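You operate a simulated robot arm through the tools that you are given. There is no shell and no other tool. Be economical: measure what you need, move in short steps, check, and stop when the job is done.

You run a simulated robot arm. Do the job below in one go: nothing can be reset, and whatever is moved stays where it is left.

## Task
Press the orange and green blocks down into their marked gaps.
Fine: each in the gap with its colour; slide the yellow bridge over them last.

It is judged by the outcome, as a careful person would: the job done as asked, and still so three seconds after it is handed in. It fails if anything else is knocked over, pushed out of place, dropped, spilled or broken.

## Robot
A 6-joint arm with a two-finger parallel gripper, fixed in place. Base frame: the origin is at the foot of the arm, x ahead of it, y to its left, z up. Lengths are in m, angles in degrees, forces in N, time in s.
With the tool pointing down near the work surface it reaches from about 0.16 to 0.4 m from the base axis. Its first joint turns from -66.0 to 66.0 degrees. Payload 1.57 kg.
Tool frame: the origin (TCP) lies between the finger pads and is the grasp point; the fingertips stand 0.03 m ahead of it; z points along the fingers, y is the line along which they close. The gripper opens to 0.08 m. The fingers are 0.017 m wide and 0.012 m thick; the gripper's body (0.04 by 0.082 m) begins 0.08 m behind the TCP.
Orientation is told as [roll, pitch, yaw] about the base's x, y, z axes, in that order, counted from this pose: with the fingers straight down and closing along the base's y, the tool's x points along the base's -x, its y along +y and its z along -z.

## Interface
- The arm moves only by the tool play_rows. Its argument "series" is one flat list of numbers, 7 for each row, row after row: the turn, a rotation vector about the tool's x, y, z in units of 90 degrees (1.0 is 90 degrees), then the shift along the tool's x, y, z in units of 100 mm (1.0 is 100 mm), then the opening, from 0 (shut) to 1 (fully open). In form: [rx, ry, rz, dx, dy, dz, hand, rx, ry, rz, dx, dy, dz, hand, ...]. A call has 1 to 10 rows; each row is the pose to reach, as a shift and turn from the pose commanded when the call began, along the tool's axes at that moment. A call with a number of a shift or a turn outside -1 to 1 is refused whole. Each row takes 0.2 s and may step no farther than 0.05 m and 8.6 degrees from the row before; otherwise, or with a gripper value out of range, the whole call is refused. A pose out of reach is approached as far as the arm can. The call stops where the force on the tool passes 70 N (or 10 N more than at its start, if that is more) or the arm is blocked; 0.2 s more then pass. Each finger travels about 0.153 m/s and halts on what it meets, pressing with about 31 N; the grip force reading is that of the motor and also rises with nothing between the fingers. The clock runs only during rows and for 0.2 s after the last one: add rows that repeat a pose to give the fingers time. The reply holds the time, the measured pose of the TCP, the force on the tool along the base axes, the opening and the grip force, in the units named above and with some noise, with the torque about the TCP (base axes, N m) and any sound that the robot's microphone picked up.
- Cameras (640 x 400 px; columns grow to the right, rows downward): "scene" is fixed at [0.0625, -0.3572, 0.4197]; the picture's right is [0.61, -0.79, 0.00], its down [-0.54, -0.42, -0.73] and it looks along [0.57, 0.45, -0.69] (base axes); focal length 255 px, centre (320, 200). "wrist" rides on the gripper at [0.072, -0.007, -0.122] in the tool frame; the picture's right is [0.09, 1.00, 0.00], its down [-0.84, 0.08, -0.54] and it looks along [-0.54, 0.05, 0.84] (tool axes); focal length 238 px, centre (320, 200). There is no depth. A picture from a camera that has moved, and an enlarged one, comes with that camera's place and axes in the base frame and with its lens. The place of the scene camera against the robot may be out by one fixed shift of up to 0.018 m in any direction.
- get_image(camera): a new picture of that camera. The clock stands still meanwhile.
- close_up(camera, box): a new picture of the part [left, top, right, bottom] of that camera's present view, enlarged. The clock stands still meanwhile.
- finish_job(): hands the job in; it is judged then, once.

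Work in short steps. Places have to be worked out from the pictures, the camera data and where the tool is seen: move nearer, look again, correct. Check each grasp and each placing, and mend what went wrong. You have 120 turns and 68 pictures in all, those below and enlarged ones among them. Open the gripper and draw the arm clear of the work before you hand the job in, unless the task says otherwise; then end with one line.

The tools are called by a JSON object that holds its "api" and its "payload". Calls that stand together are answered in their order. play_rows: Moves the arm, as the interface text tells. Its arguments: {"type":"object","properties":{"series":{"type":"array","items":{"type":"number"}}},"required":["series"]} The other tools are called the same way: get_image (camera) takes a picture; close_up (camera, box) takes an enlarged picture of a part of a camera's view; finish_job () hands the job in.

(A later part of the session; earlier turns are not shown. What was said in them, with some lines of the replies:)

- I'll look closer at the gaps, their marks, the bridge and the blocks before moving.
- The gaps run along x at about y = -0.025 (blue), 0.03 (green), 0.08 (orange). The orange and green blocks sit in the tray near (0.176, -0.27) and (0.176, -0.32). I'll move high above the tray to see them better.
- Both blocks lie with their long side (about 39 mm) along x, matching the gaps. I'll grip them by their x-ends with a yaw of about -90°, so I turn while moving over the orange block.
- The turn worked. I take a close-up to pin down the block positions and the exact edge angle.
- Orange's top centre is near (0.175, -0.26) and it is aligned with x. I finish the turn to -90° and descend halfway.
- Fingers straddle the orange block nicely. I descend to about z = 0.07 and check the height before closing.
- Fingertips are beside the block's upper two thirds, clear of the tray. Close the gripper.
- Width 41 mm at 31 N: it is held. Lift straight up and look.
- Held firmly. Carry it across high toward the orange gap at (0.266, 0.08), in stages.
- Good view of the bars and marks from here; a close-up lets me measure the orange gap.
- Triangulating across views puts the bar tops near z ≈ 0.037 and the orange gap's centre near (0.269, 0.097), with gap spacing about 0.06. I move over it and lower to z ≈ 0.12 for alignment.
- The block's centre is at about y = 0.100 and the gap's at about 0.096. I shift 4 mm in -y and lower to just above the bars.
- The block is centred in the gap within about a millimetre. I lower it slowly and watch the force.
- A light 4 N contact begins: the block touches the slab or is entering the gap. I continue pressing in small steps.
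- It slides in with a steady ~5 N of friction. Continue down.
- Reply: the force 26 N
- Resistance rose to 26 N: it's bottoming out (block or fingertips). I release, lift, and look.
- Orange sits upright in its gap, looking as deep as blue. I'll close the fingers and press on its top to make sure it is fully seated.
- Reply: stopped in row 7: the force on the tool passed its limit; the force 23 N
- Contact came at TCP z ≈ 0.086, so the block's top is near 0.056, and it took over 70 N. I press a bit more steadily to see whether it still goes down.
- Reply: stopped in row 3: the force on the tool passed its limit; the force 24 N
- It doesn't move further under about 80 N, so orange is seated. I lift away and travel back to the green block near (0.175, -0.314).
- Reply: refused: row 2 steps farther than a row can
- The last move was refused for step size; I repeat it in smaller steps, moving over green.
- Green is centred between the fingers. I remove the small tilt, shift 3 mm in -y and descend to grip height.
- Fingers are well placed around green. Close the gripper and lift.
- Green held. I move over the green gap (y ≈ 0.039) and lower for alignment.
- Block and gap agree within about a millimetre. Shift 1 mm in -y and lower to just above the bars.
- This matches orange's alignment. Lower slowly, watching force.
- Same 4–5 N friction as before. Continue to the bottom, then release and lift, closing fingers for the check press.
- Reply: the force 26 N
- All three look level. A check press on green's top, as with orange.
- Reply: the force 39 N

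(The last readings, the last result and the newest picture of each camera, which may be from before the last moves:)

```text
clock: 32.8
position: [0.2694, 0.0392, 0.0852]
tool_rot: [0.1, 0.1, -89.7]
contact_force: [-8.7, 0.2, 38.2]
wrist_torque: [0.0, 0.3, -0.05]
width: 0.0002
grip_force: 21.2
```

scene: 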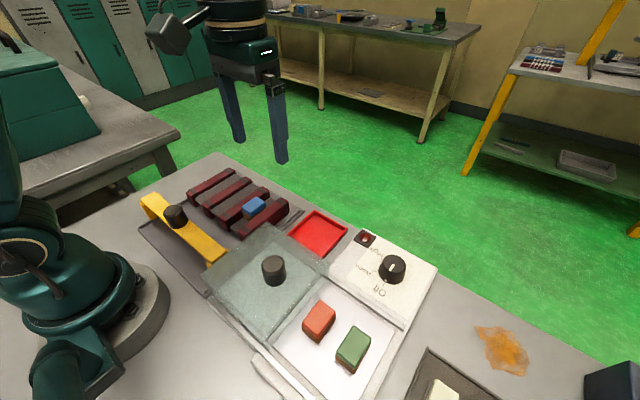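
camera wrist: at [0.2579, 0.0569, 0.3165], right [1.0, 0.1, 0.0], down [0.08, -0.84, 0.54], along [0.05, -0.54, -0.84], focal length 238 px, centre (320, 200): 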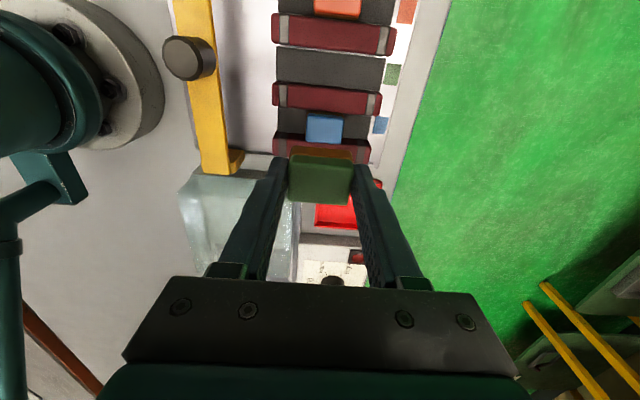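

Same depth as orange (TCP z ≈ 0.085 at contact, solid). Now I lift and move toward the bridge knob, estimated near (0.157, 0.044, top z ≈ 0.10), staying high to look.

{"api": "play_rows", "payload": {"series": [0, 0, 0, 0, 0, -0.2, 0, 0, 0, 0, 0, 0, -0.6, 0, 0, 0, 0, 0, 0, -0.99, 0, 0, 0, 0, 0.1, -0.2, -0.99, 0.4, 0, 0, 0, 0.1, -0.5, -0.99, 0.8]}}

{"api": "get_image", "payload": {"camera": "wrist"}}

{"api": "get_image", "payload": {"camera": "scene"}}

```text
clock: 34.0
position: [0.2195, 0.0476, 0.1823]
tool_rot: [-0.1, 0.1, -89.7]
contact_force: [-0.2, -0.2, -0.5]
wrist_torque: [0.02, -0.01, 0.0]
width: 0.0641
grip_force: 0.1
```

```text
29 pictures are left
camera wrist: at [0.2119, 0.1208, 0.3046], right [1.0, 0.1, 0.0], down [0.08, -0.84, 0.54], along [0.05, -0.54, -0.84], focal length 238 px, centre (320, 200)
```

wrist: 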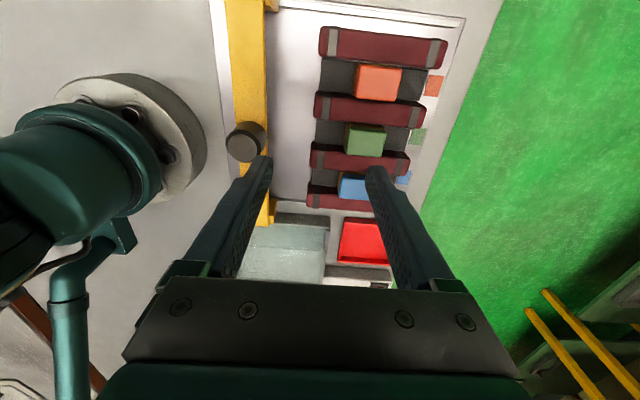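

```text
28 pictures are left
```

scene: 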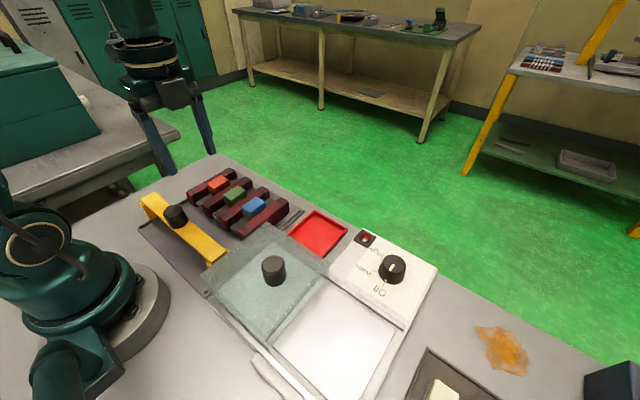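

The lid's edge looks close to the bridge's near rail, so I check that path carefully.

{"api": "close_up", "payload": {"camera": "scene", "box": [190, 200, 310, 275]}}

{"api": "close_up", "payload": {"camera": "wrist", "box": [220, 150, 420, 275]}}

```text
5.33 times, centred on (250, 238) of scene
camera zoom: at [0.0625, -0.3572, 0.4197], right [0.61, -0.79, 0.0], down [-0.54, -0.42, -0.73], along [0.57, 0.45, -0.69], focal length 1358 px, centre (693, 0)
```

zoom: 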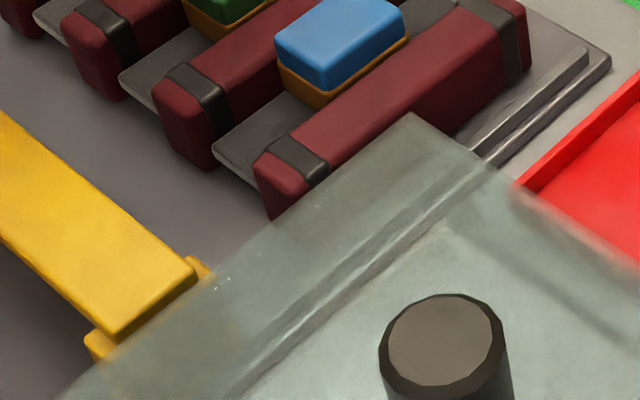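

```text
3.20 times, centred on (320, 212) of wrist
camera zoom: at [0.2119, 0.1208, 0.3046], right [1.0, 0.1, 0.0], down [0.08, -0.84, 0.54], along [0.05, -0.54, -0.84], focal length 763 px, centre (320, 160)
```

zoom: 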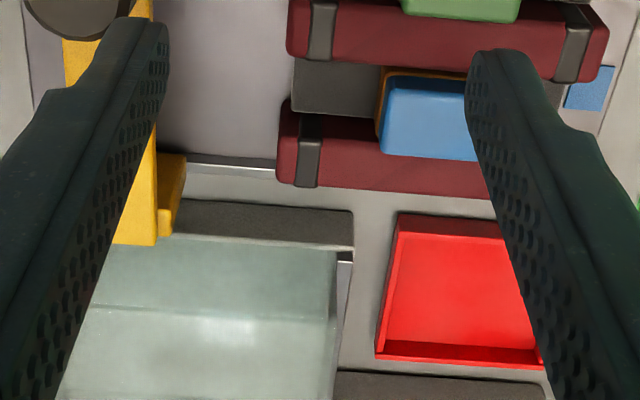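

The lid edge sits at y ≈ -0.098, about 1.5–2 cm clear of the bridge's foot, so the track is free; the overlap in the scene view is only perspective. The knob appears near (0.147, 0.036), so I move closer to look.

{"api": "play_rows", "payload": {"series": [0, 0, 0, -0.05, -0.25, 0, 0.8, 0, 0, 0, -0.1, -0.5, 0.05, 0.8]}}

{"api": "get_image", "payload": {"camera": "wrist"}}

{"api": "close_up", "payload": {"camera": "scene", "box": [100, 130, 260, 230]}}

```text
clock: 34.6
position: [0.1685, 0.0375, 0.1774]
tool_rot: [0.0, 0.0, -89.8]
contact_force: [0.3, -0.1, -0.2]
wrist_torque: [-0.03, 0.0, 0.0]
width: 0.0641
grip_force: 0.0
```

```text
25 pictures are left
camera wrist: at [0.1621, 0.1108, 0.2999], right [1.0, 0.1, 0.0], down [0.08, -0.84, 0.54], along [0.05, -0.54, -0.84], focal length 238 px, centre (320, 200)
```

wrist: 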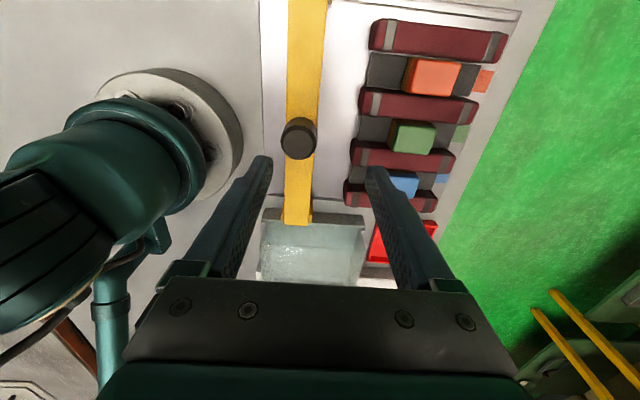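

```text
4.00 times, centred on (180, 180) of scene
camera zoom: at [0.0625, -0.3572, 0.4197], right [0.61, -0.79, 0.0], down [-0.54, -0.42, -0.73], along [0.57, 0.45, -0.69], focal length 1019 px, centre (880, 280)
```

zoom: 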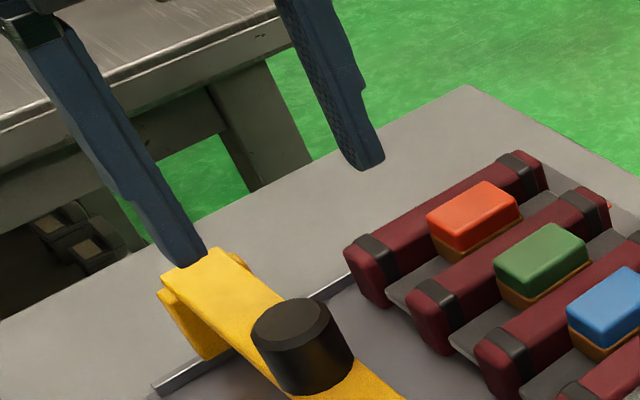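

Knob is at about (0.150, 0.039), top z ≈ 0.10 — right at the inner reach limit. I try moving straight above it.

{"api": "play_rows", "payload": {"series": [0, 0, 0, 0.01, -0.1, 0, 0.8, 0, 0, 0, 0.015, -0.185, 0.15, 0.8, 0, 0, 0, 0.015, -0.185, 0.35, 0.8]}}

{"api": "get_image", "payload": {"camera": "wrist"}}

{"api": "close_up", "payload": {"camera": "scene", "box": [100, 130, 260, 230]}}

```text
clock: 35.4
position: [0.1509, 0.0402, 0.1431]
tool_rot: [0.0, 0.1, -89.7]
contact_force: [0.4, 0.1, 0.5]
wrist_torque: [0.0, -0.02, 0.0]
width: 0.064
grip_force: 0.1
```

```text
23 pictures are left
camera wrist: at [0.1434, 0.112, 0.265], right [1.0, 0.1, 0.0], down [0.08, -0.84, 0.54], along [0.05, -0.54, -0.84], focal length 238 px, centre (320, 200)
```

wrist: 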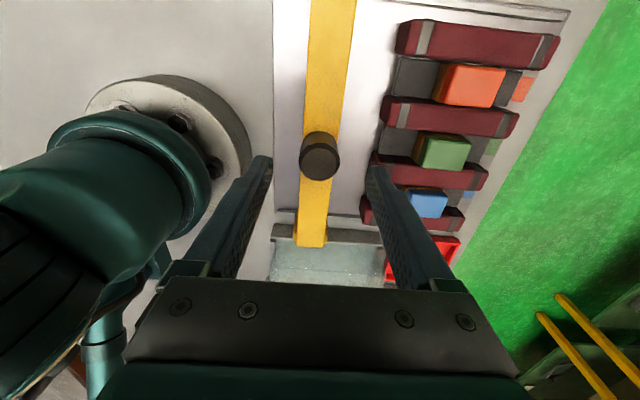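

```text
4.00 times, centred on (180, 180) of scene
camera zoom: at [0.0625, -0.3572, 0.4197], right [0.61, -0.79, 0.0], down [-0.54, -0.42, -0.73], along [0.57, 0.45, -0.69], focal length 1019 px, centre (880, 280)
```

zoom: 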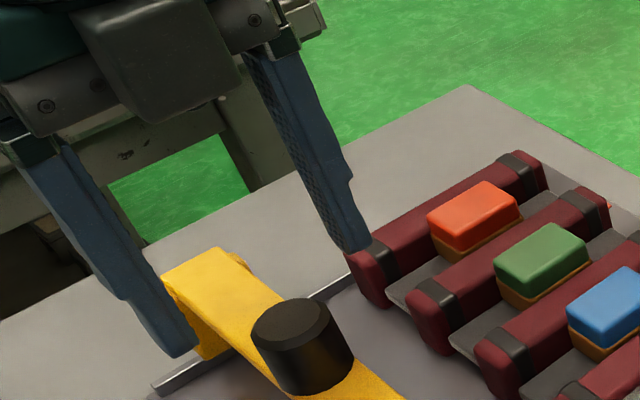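

Directly above the knob, reach is fine. I descend so the fingertips sit about 15 mm below the knob top.

{"api": "play_rows", "payload": {"series": [0, 0, 0, 0.01, 0, 0.12, 0.8, 0, 0, 0, 0.01, 0, 0.24, 0.8, 0, 0, 0, 0.01, 0, 0.34, 0.8]}}

{"api": "get_image", "payload": {"camera": "wrist"}}

{"api": "close_up", "payload": {"camera": "scene", "box": [100, 160, 260, 260]}}

```text
clock: 36.2
position: [0.1506, 0.0401, 0.1095]
tool_rot: [0.0, 0.1, -89.8]
contact_force: [0.0, -0.5, -0.1]
wrist_torque: [0.02, 0.0, 0.0]
width: 0.064
grip_force: 0.0
```

```text
21 pictures are left
camera wrist: at [0.1435, 0.1129, 0.2307], right [1.0, 0.1, 0.0], down [0.08, -0.84, 0.54], along [0.05, -0.54, -0.84], focal length 238 px, centre (320, 200)
```

wrist: 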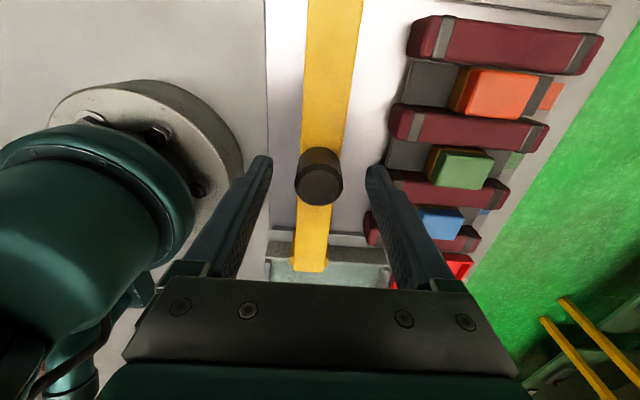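

```text
4.00 times, centred on (180, 210) of scene
camera zoom: at [0.0625, -0.3572, 0.4197], right [0.61, -0.79, 0.0], down [-0.54, -0.42, -0.73], along [0.57, 0.45, -0.69], focal length 1019 px, centre (880, 160)
```

zoom: 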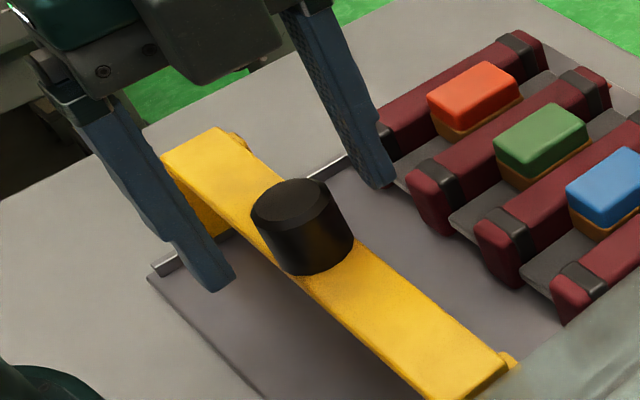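

Well centred; close on the knob.

{"api": "play_rows", "payload": {"series": [0, 0, 0, 0, 0, 0, 0.5, 0, 0, 0, 0, 0, 0, 0.2, 0, 0, 0, 0, 0, 0, 0.2, 0, 0, 0, 0, 0, 0, 0.2]}}

{"api": "close_up", "payload": {"camera": "wrist", "box": [220, 90, 420, 215]}}

```text
clock: 37.2
position: [0.1496, 0.0403, 0.1092]
tool_rot: [-0.1, 0.0, -89.6]
contact_force: [0.0, -0.2, -12.3]
wrist_torque: [0.13, -0.22, -0.05]
width: 0.0311
grip_force: 40.2
```

```text
3.20 times, centred on (320, 152) of wrist
camera zoom: at [0.1435, 0.1129, 0.2307], right [1.0, 0.1, 0.0], down [0.08, -0.84, 0.54], along [0.05, -0.54, -0.84], focal length 763 px, centre (320, 352)
```

zoom: 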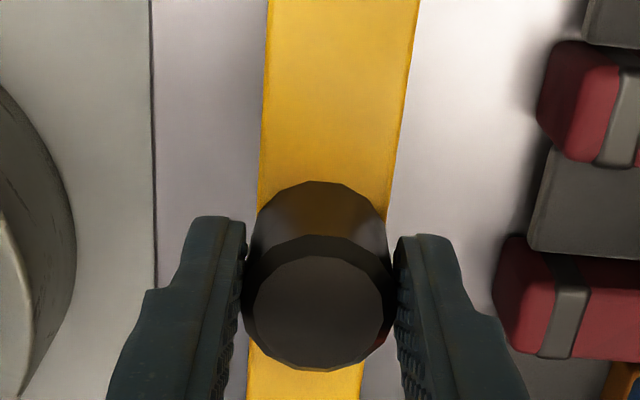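

Gripped at 31 mm, but it pulls 12 N downward on the tool, so I ease down 1 mm and begin a short slide in +x.

{"api": "play_rows", "payload": {"series": [0, 0, 0, 0, 0, 0.01, 0.2, 0, 0, 0, 0, 0.05, 0.01, 0.2, 0, 0, 0, 0, 0.1, 0.01, 0.2, 0, 0, 0, 0, 0.15, 0.01, 0.2]}}

{"api": "close_up", "payload": {"camera": "scene", "box": [120, 150, 320, 275]}}

```text
clock: 38.2
position: [0.1653, 0.0404, 0.108]
tool_rot: [0.0, 0.0, -89.6]
contact_force: [-1.6, -11.0, 27.4]
wrist_torque: [-0.71, -0.09, 0.07]
width: 0.0311
grip_force: 40.0
```

```text
3.20 times, centred on (220, 212) of scene
camera zoom: at [0.0624, -0.3572, 0.4198], right [0.61, -0.79, 0.0], down [-0.54, -0.42, -0.73], along [0.57, 0.45, -0.69], focal length 815 px, centre (640, 160)
```

zoom: 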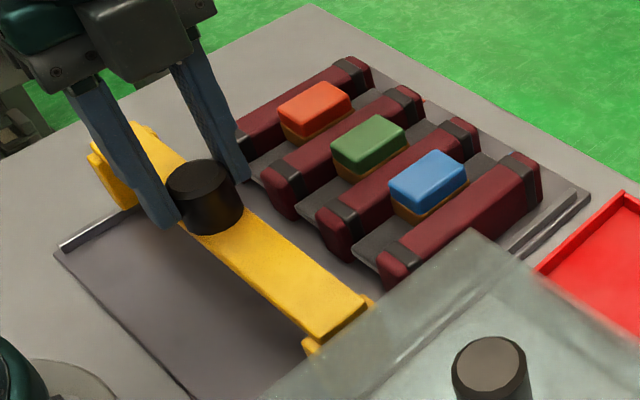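

It slides. Pressing down 27 N now is too much, so I raise 0.6 mm and carry on until just before the blocks.

{"api": "play_rows", "payload": {"series": [0, 0, 0, 0, 0.05, -0.006, 0.2, 0, 0, 0, 0, 0.12, -0.006, 0.2, 0, 0, 0, 0, 0.2, -0.006, 0.2, 0, 0, 0, 0, 0.28, -0.006, 0.2, 0, 0, 0, 0, 0.36, -0.006, 0.2]}}

{"api": "close_up", "payload": {"camera": "scene", "box": [120, 150, 320, 275]}}

```text
clock: 39.4
position: [0.2017, 0.0405, 0.1076]
tool_rot: [-0.2, -0.1, -89.7]
contact_force: [-1.1, -24.4, -0.2]
wrist_torque: [0.08, -0.13, -0.21]
width: 0.031
grip_force: 40.1
```

```text
3.20 times, centred on (220, 212) of scene
camera zoom: at [0.0625, -0.3572, 0.4197], right [0.61, -0.79, 0.0], down [-0.54, -0.42, -0.73], along [0.57, 0.45, -0.69], focal length 815 px, centre (640, 160)
```

zoom: 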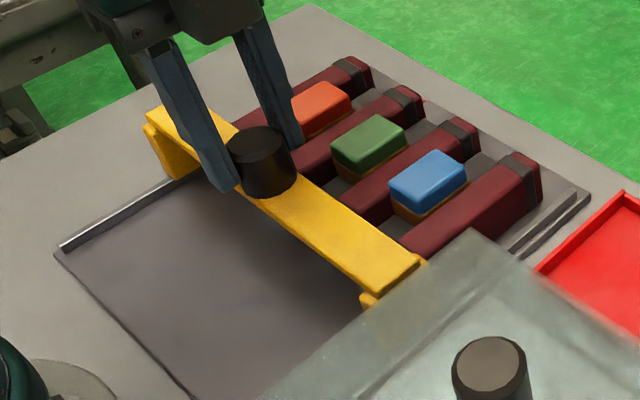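

The bridge passes over the bars. The guide pushes 24 N in -y, so I follow it, shifting slightly -y as I continue toward x ≈ 0.267.

{"api": "play_rows", "payload": {"series": [0, 0, 0, -0.008, 0.06, 0, 0.2, 0, 0, 0, -0.01, 0.12, 0, 0.2, 0, 0, 0, -0.012, 0.18, 0, 0.2, 0, 0, 0, -0.014, 0.24, 0, 0.2, 0, 0, 0, -0.016, 0.3, 0, 0.2]}}

{"api": "close_up", "payload": {"camera": "scene", "box": [120, 150, 320, 275]}}

```text
clock: 40.6
position: [0.231, 0.0405, 0.108]
tool_rot: [0.0, 0.2, -89.8]
contact_force: [-2.2, 12.6, -22.6]
wrist_torque: [-0.42, -0.07, -0.09]
width: 0.031
grip_force: 40.2
```

```text
3.20 times, centred on (220, 212) of scene
camera zoom: at [0.0625, -0.3572, 0.4198], right [0.61, -0.79, 0.0], down [-0.54, -0.42, -0.73], along [0.57, 0.45, -0.69], focal length 815 px, centre (640, 160)
```

zoom: 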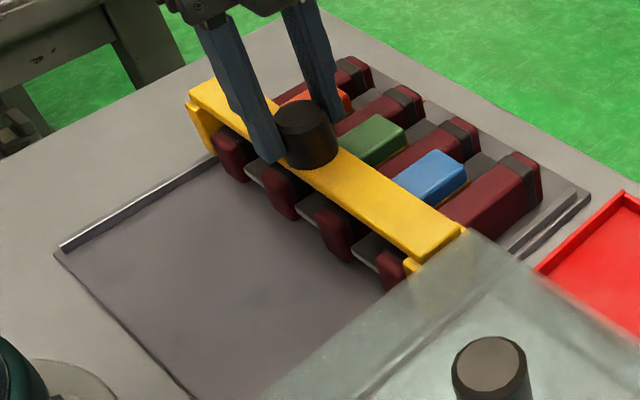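

Fx is only -2 N, so it moves freely. Fz = -23 N means I'm lifting slightly; I lower 0.7 mm and advance 1 cm to the blocks' edge to see whether the bridge clears them.

{"api": "play_rows", "payload": {"series": [0, 0, 0, 0.003, 0, 0.007, 0.2, 0, 0, 0, 0.003, 0.04, 0.007, 0.2, 0, 0, 0, 0.003, 0.08, 0.007, 0.2, 0, 0, 0, 0.003, 0.12, 0.007, 0.2]}}

{"api": "close_up", "payload": {"camera": "scene", "box": [160, 150, 320, 250]}}

```text
clock: 41.6
position: [0.2438, 0.0408, 0.108]
tool_rot: [0.1, 0.2, -89.8]
contact_force: [-1.1, 14.7, -1.6]
wrist_torque: [0.98, 0.06, -0.15]
width: 0.0311
grip_force: 40.1
```

```text
4.00 times, centred on (240, 200) of scene
camera zoom: at [0.0625, -0.3572, 0.4197], right [0.61, -0.79, 0.0], down [-0.54, -0.42, -0.73], along [0.57, 0.45, -0.69], focal length 1019 px, centre (640, 200)
```

zoom: 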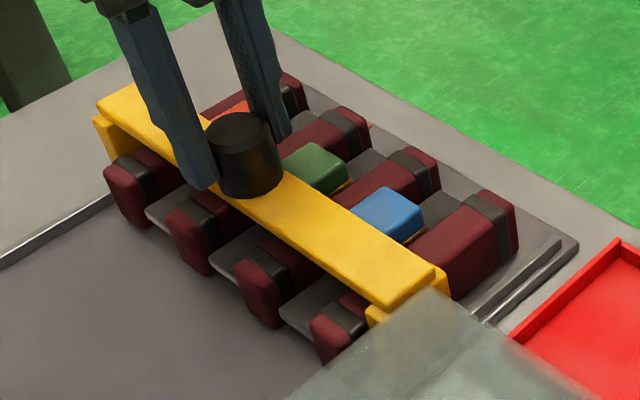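

The bridge glides over the block edges with no resistance. I slide the remaining 2.4 cm to centre it on the blocks (x ≈ 0.268).

{"api": "play_rows", "payload": {"series": [0, 0, 0, 0.004, 0.06, 0, 0.2, 0, 0, 0, 0.004, 0.12, 0, 0.2, 0, 0, 0, 0.003, 0.18, 0, 0.2, 0, 0, 0, 0.002, 0.245, 0, 0.2, 0, 0, 0, 0.002, 0.245, 0, 0.2]}}

{"api": "close_up", "payload": {"camera": "scene", "box": [160, 150, 320, 250]}}

```text
clock: 42.8
position: [0.2683, 0.0404, 0.1086]
tool_rot: [0.0, 0.1, -89.8]
contact_force: [-0.1, 20.5, 7.5]
wrist_torque: [-0.41, 0.06, -0.19]
width: 0.031
grip_force: 40.0
```

```text
4.00 times, centred on (240, 200) of scene
camera zoom: at [0.0625, -0.3572, 0.4198], right [0.61, -0.79, 0.0], down [-0.54, -0.42, -0.73], along [0.57, 0.45, -0.69], focal length 1019 px, centre (640, 200)
```

zoom: 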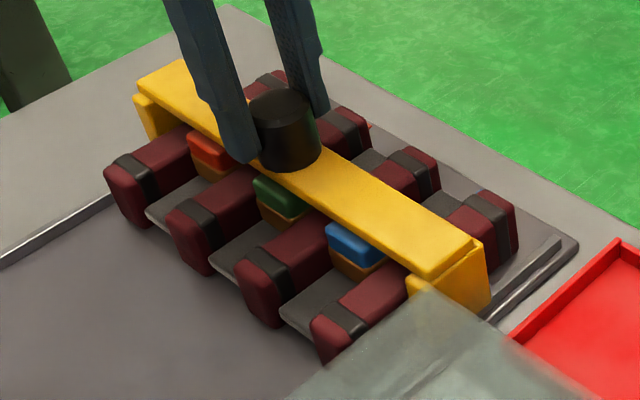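

The bridge is centred over all three blocks. Release, lift straight up, and back off to inspect.

{"api": "play_rows", "payload": {"series": [0, 0, 0, 0, 0, 0, 0.35, 0, 0, 0, 0, 0, 0, 0.6, 0, 0, 0, 0, 0, 0, 0.7, 0, 0, 0, 0, 0, -0.15, 0.7, 0, 0, 0, 0, 0, -0.5, 0.7, 0, 0, 0, 0, 0, -0.9, 0.7]}}

{"api": "play_rows", "payload": {"series": [0, 0, 0, 0.2, -0.2, -0.1, 0.7, 0, 0, 0, 0.4, -0.4, -0.2, 0.7]}}

{"api": "get_image", "payload": {"camera": "scene"}}

{"api": "close_up", "payload": {"camera": "scene", "box": [160, 150, 320, 250]}}

{"api": "get_image", "payload": {"camera": "wrist"}}

```text
clock: 44.2
position: [0.2676, 0.0393, 0.1984]
tool_rot: [-0.2, 0.1, -89.7]
contact_force: [0.0, -0.2, -0.2]
wrist_torque: [0.01, 0.01, 0.02]
width: 0.0563
grip_force: 0.0
```

```text
clock: 44.8
position: [0.2278, 0.0804, 0.2193]
tool_rot: [0.0, 0.1, -89.7]
contact_force: [-0.2, 0.6, 0.4]
wrist_torque: [-0.01, -0.02, -0.01]
width: 0.056
grip_force: 0.0
```

```text
13 pictures are left
```

scene: 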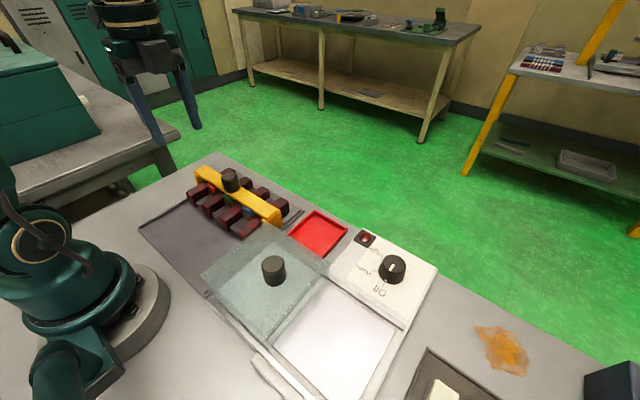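

```text
4.00 times, centred on (240, 200) of scene
camera zoom: at [0.0625, -0.3572, 0.4197], right [0.61, -0.79, 0.0], down [-0.54, -0.42, -0.73], along [0.57, 0.45, -0.69], focal length 1019 px, centre (640, 200)
```

zoom: 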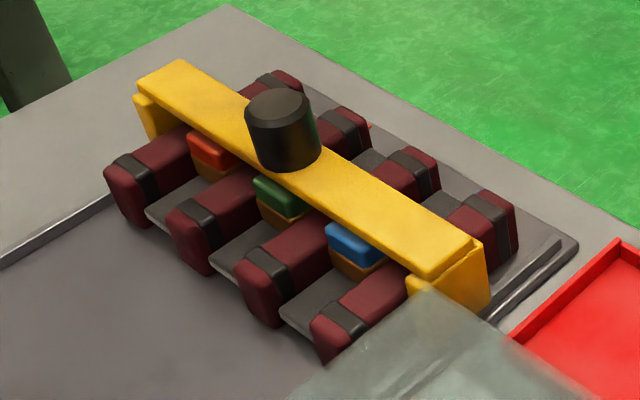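

```text
11 pictures are left
camera wrist: at [0.2212, 0.1522, 0.3419], right [1.0, 0.1, 0.0], down [0.08, -0.84, 0.54], along [0.05, -0.54, -0.84], focal length 238 px, centre (320, 200)
```

wrist: 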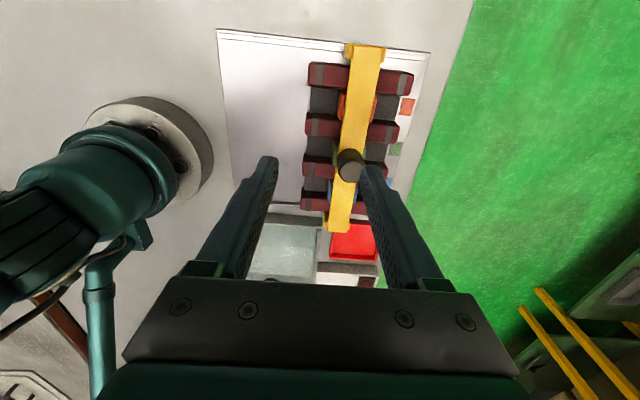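

All three blocks sit level in their gaps, the bridge is over them, and nothing else has moved. The arm is clear; I open the gripper fully, retreat a little more and hand in.

{"api": "play_rows", "payload": {"series": [0, 0, 0, 0.0, -0.1, -0.2, 1, 0, 0, 0, 0.0, -0.2, -0.3, 1]}}

{"api": "finish_job", "payload": {}}

```text
clock: 45.4
position: [0.2077, 0.0798, 0.2486]
tool_rot: [-0.1, 0.0, -89.8]
contact_force: [0.1, 0.5, 0.6]
wrist_torque: [0.0, -0.01, -0.02]
width: 0.0799
grip_force: 0.1
```

```text
The job is handed in.
```

The orange and green blocks are pressed down into their colour-marked gaps, the yellow bridge is slid over all three blocks, and the arm is clear with the gripper open.
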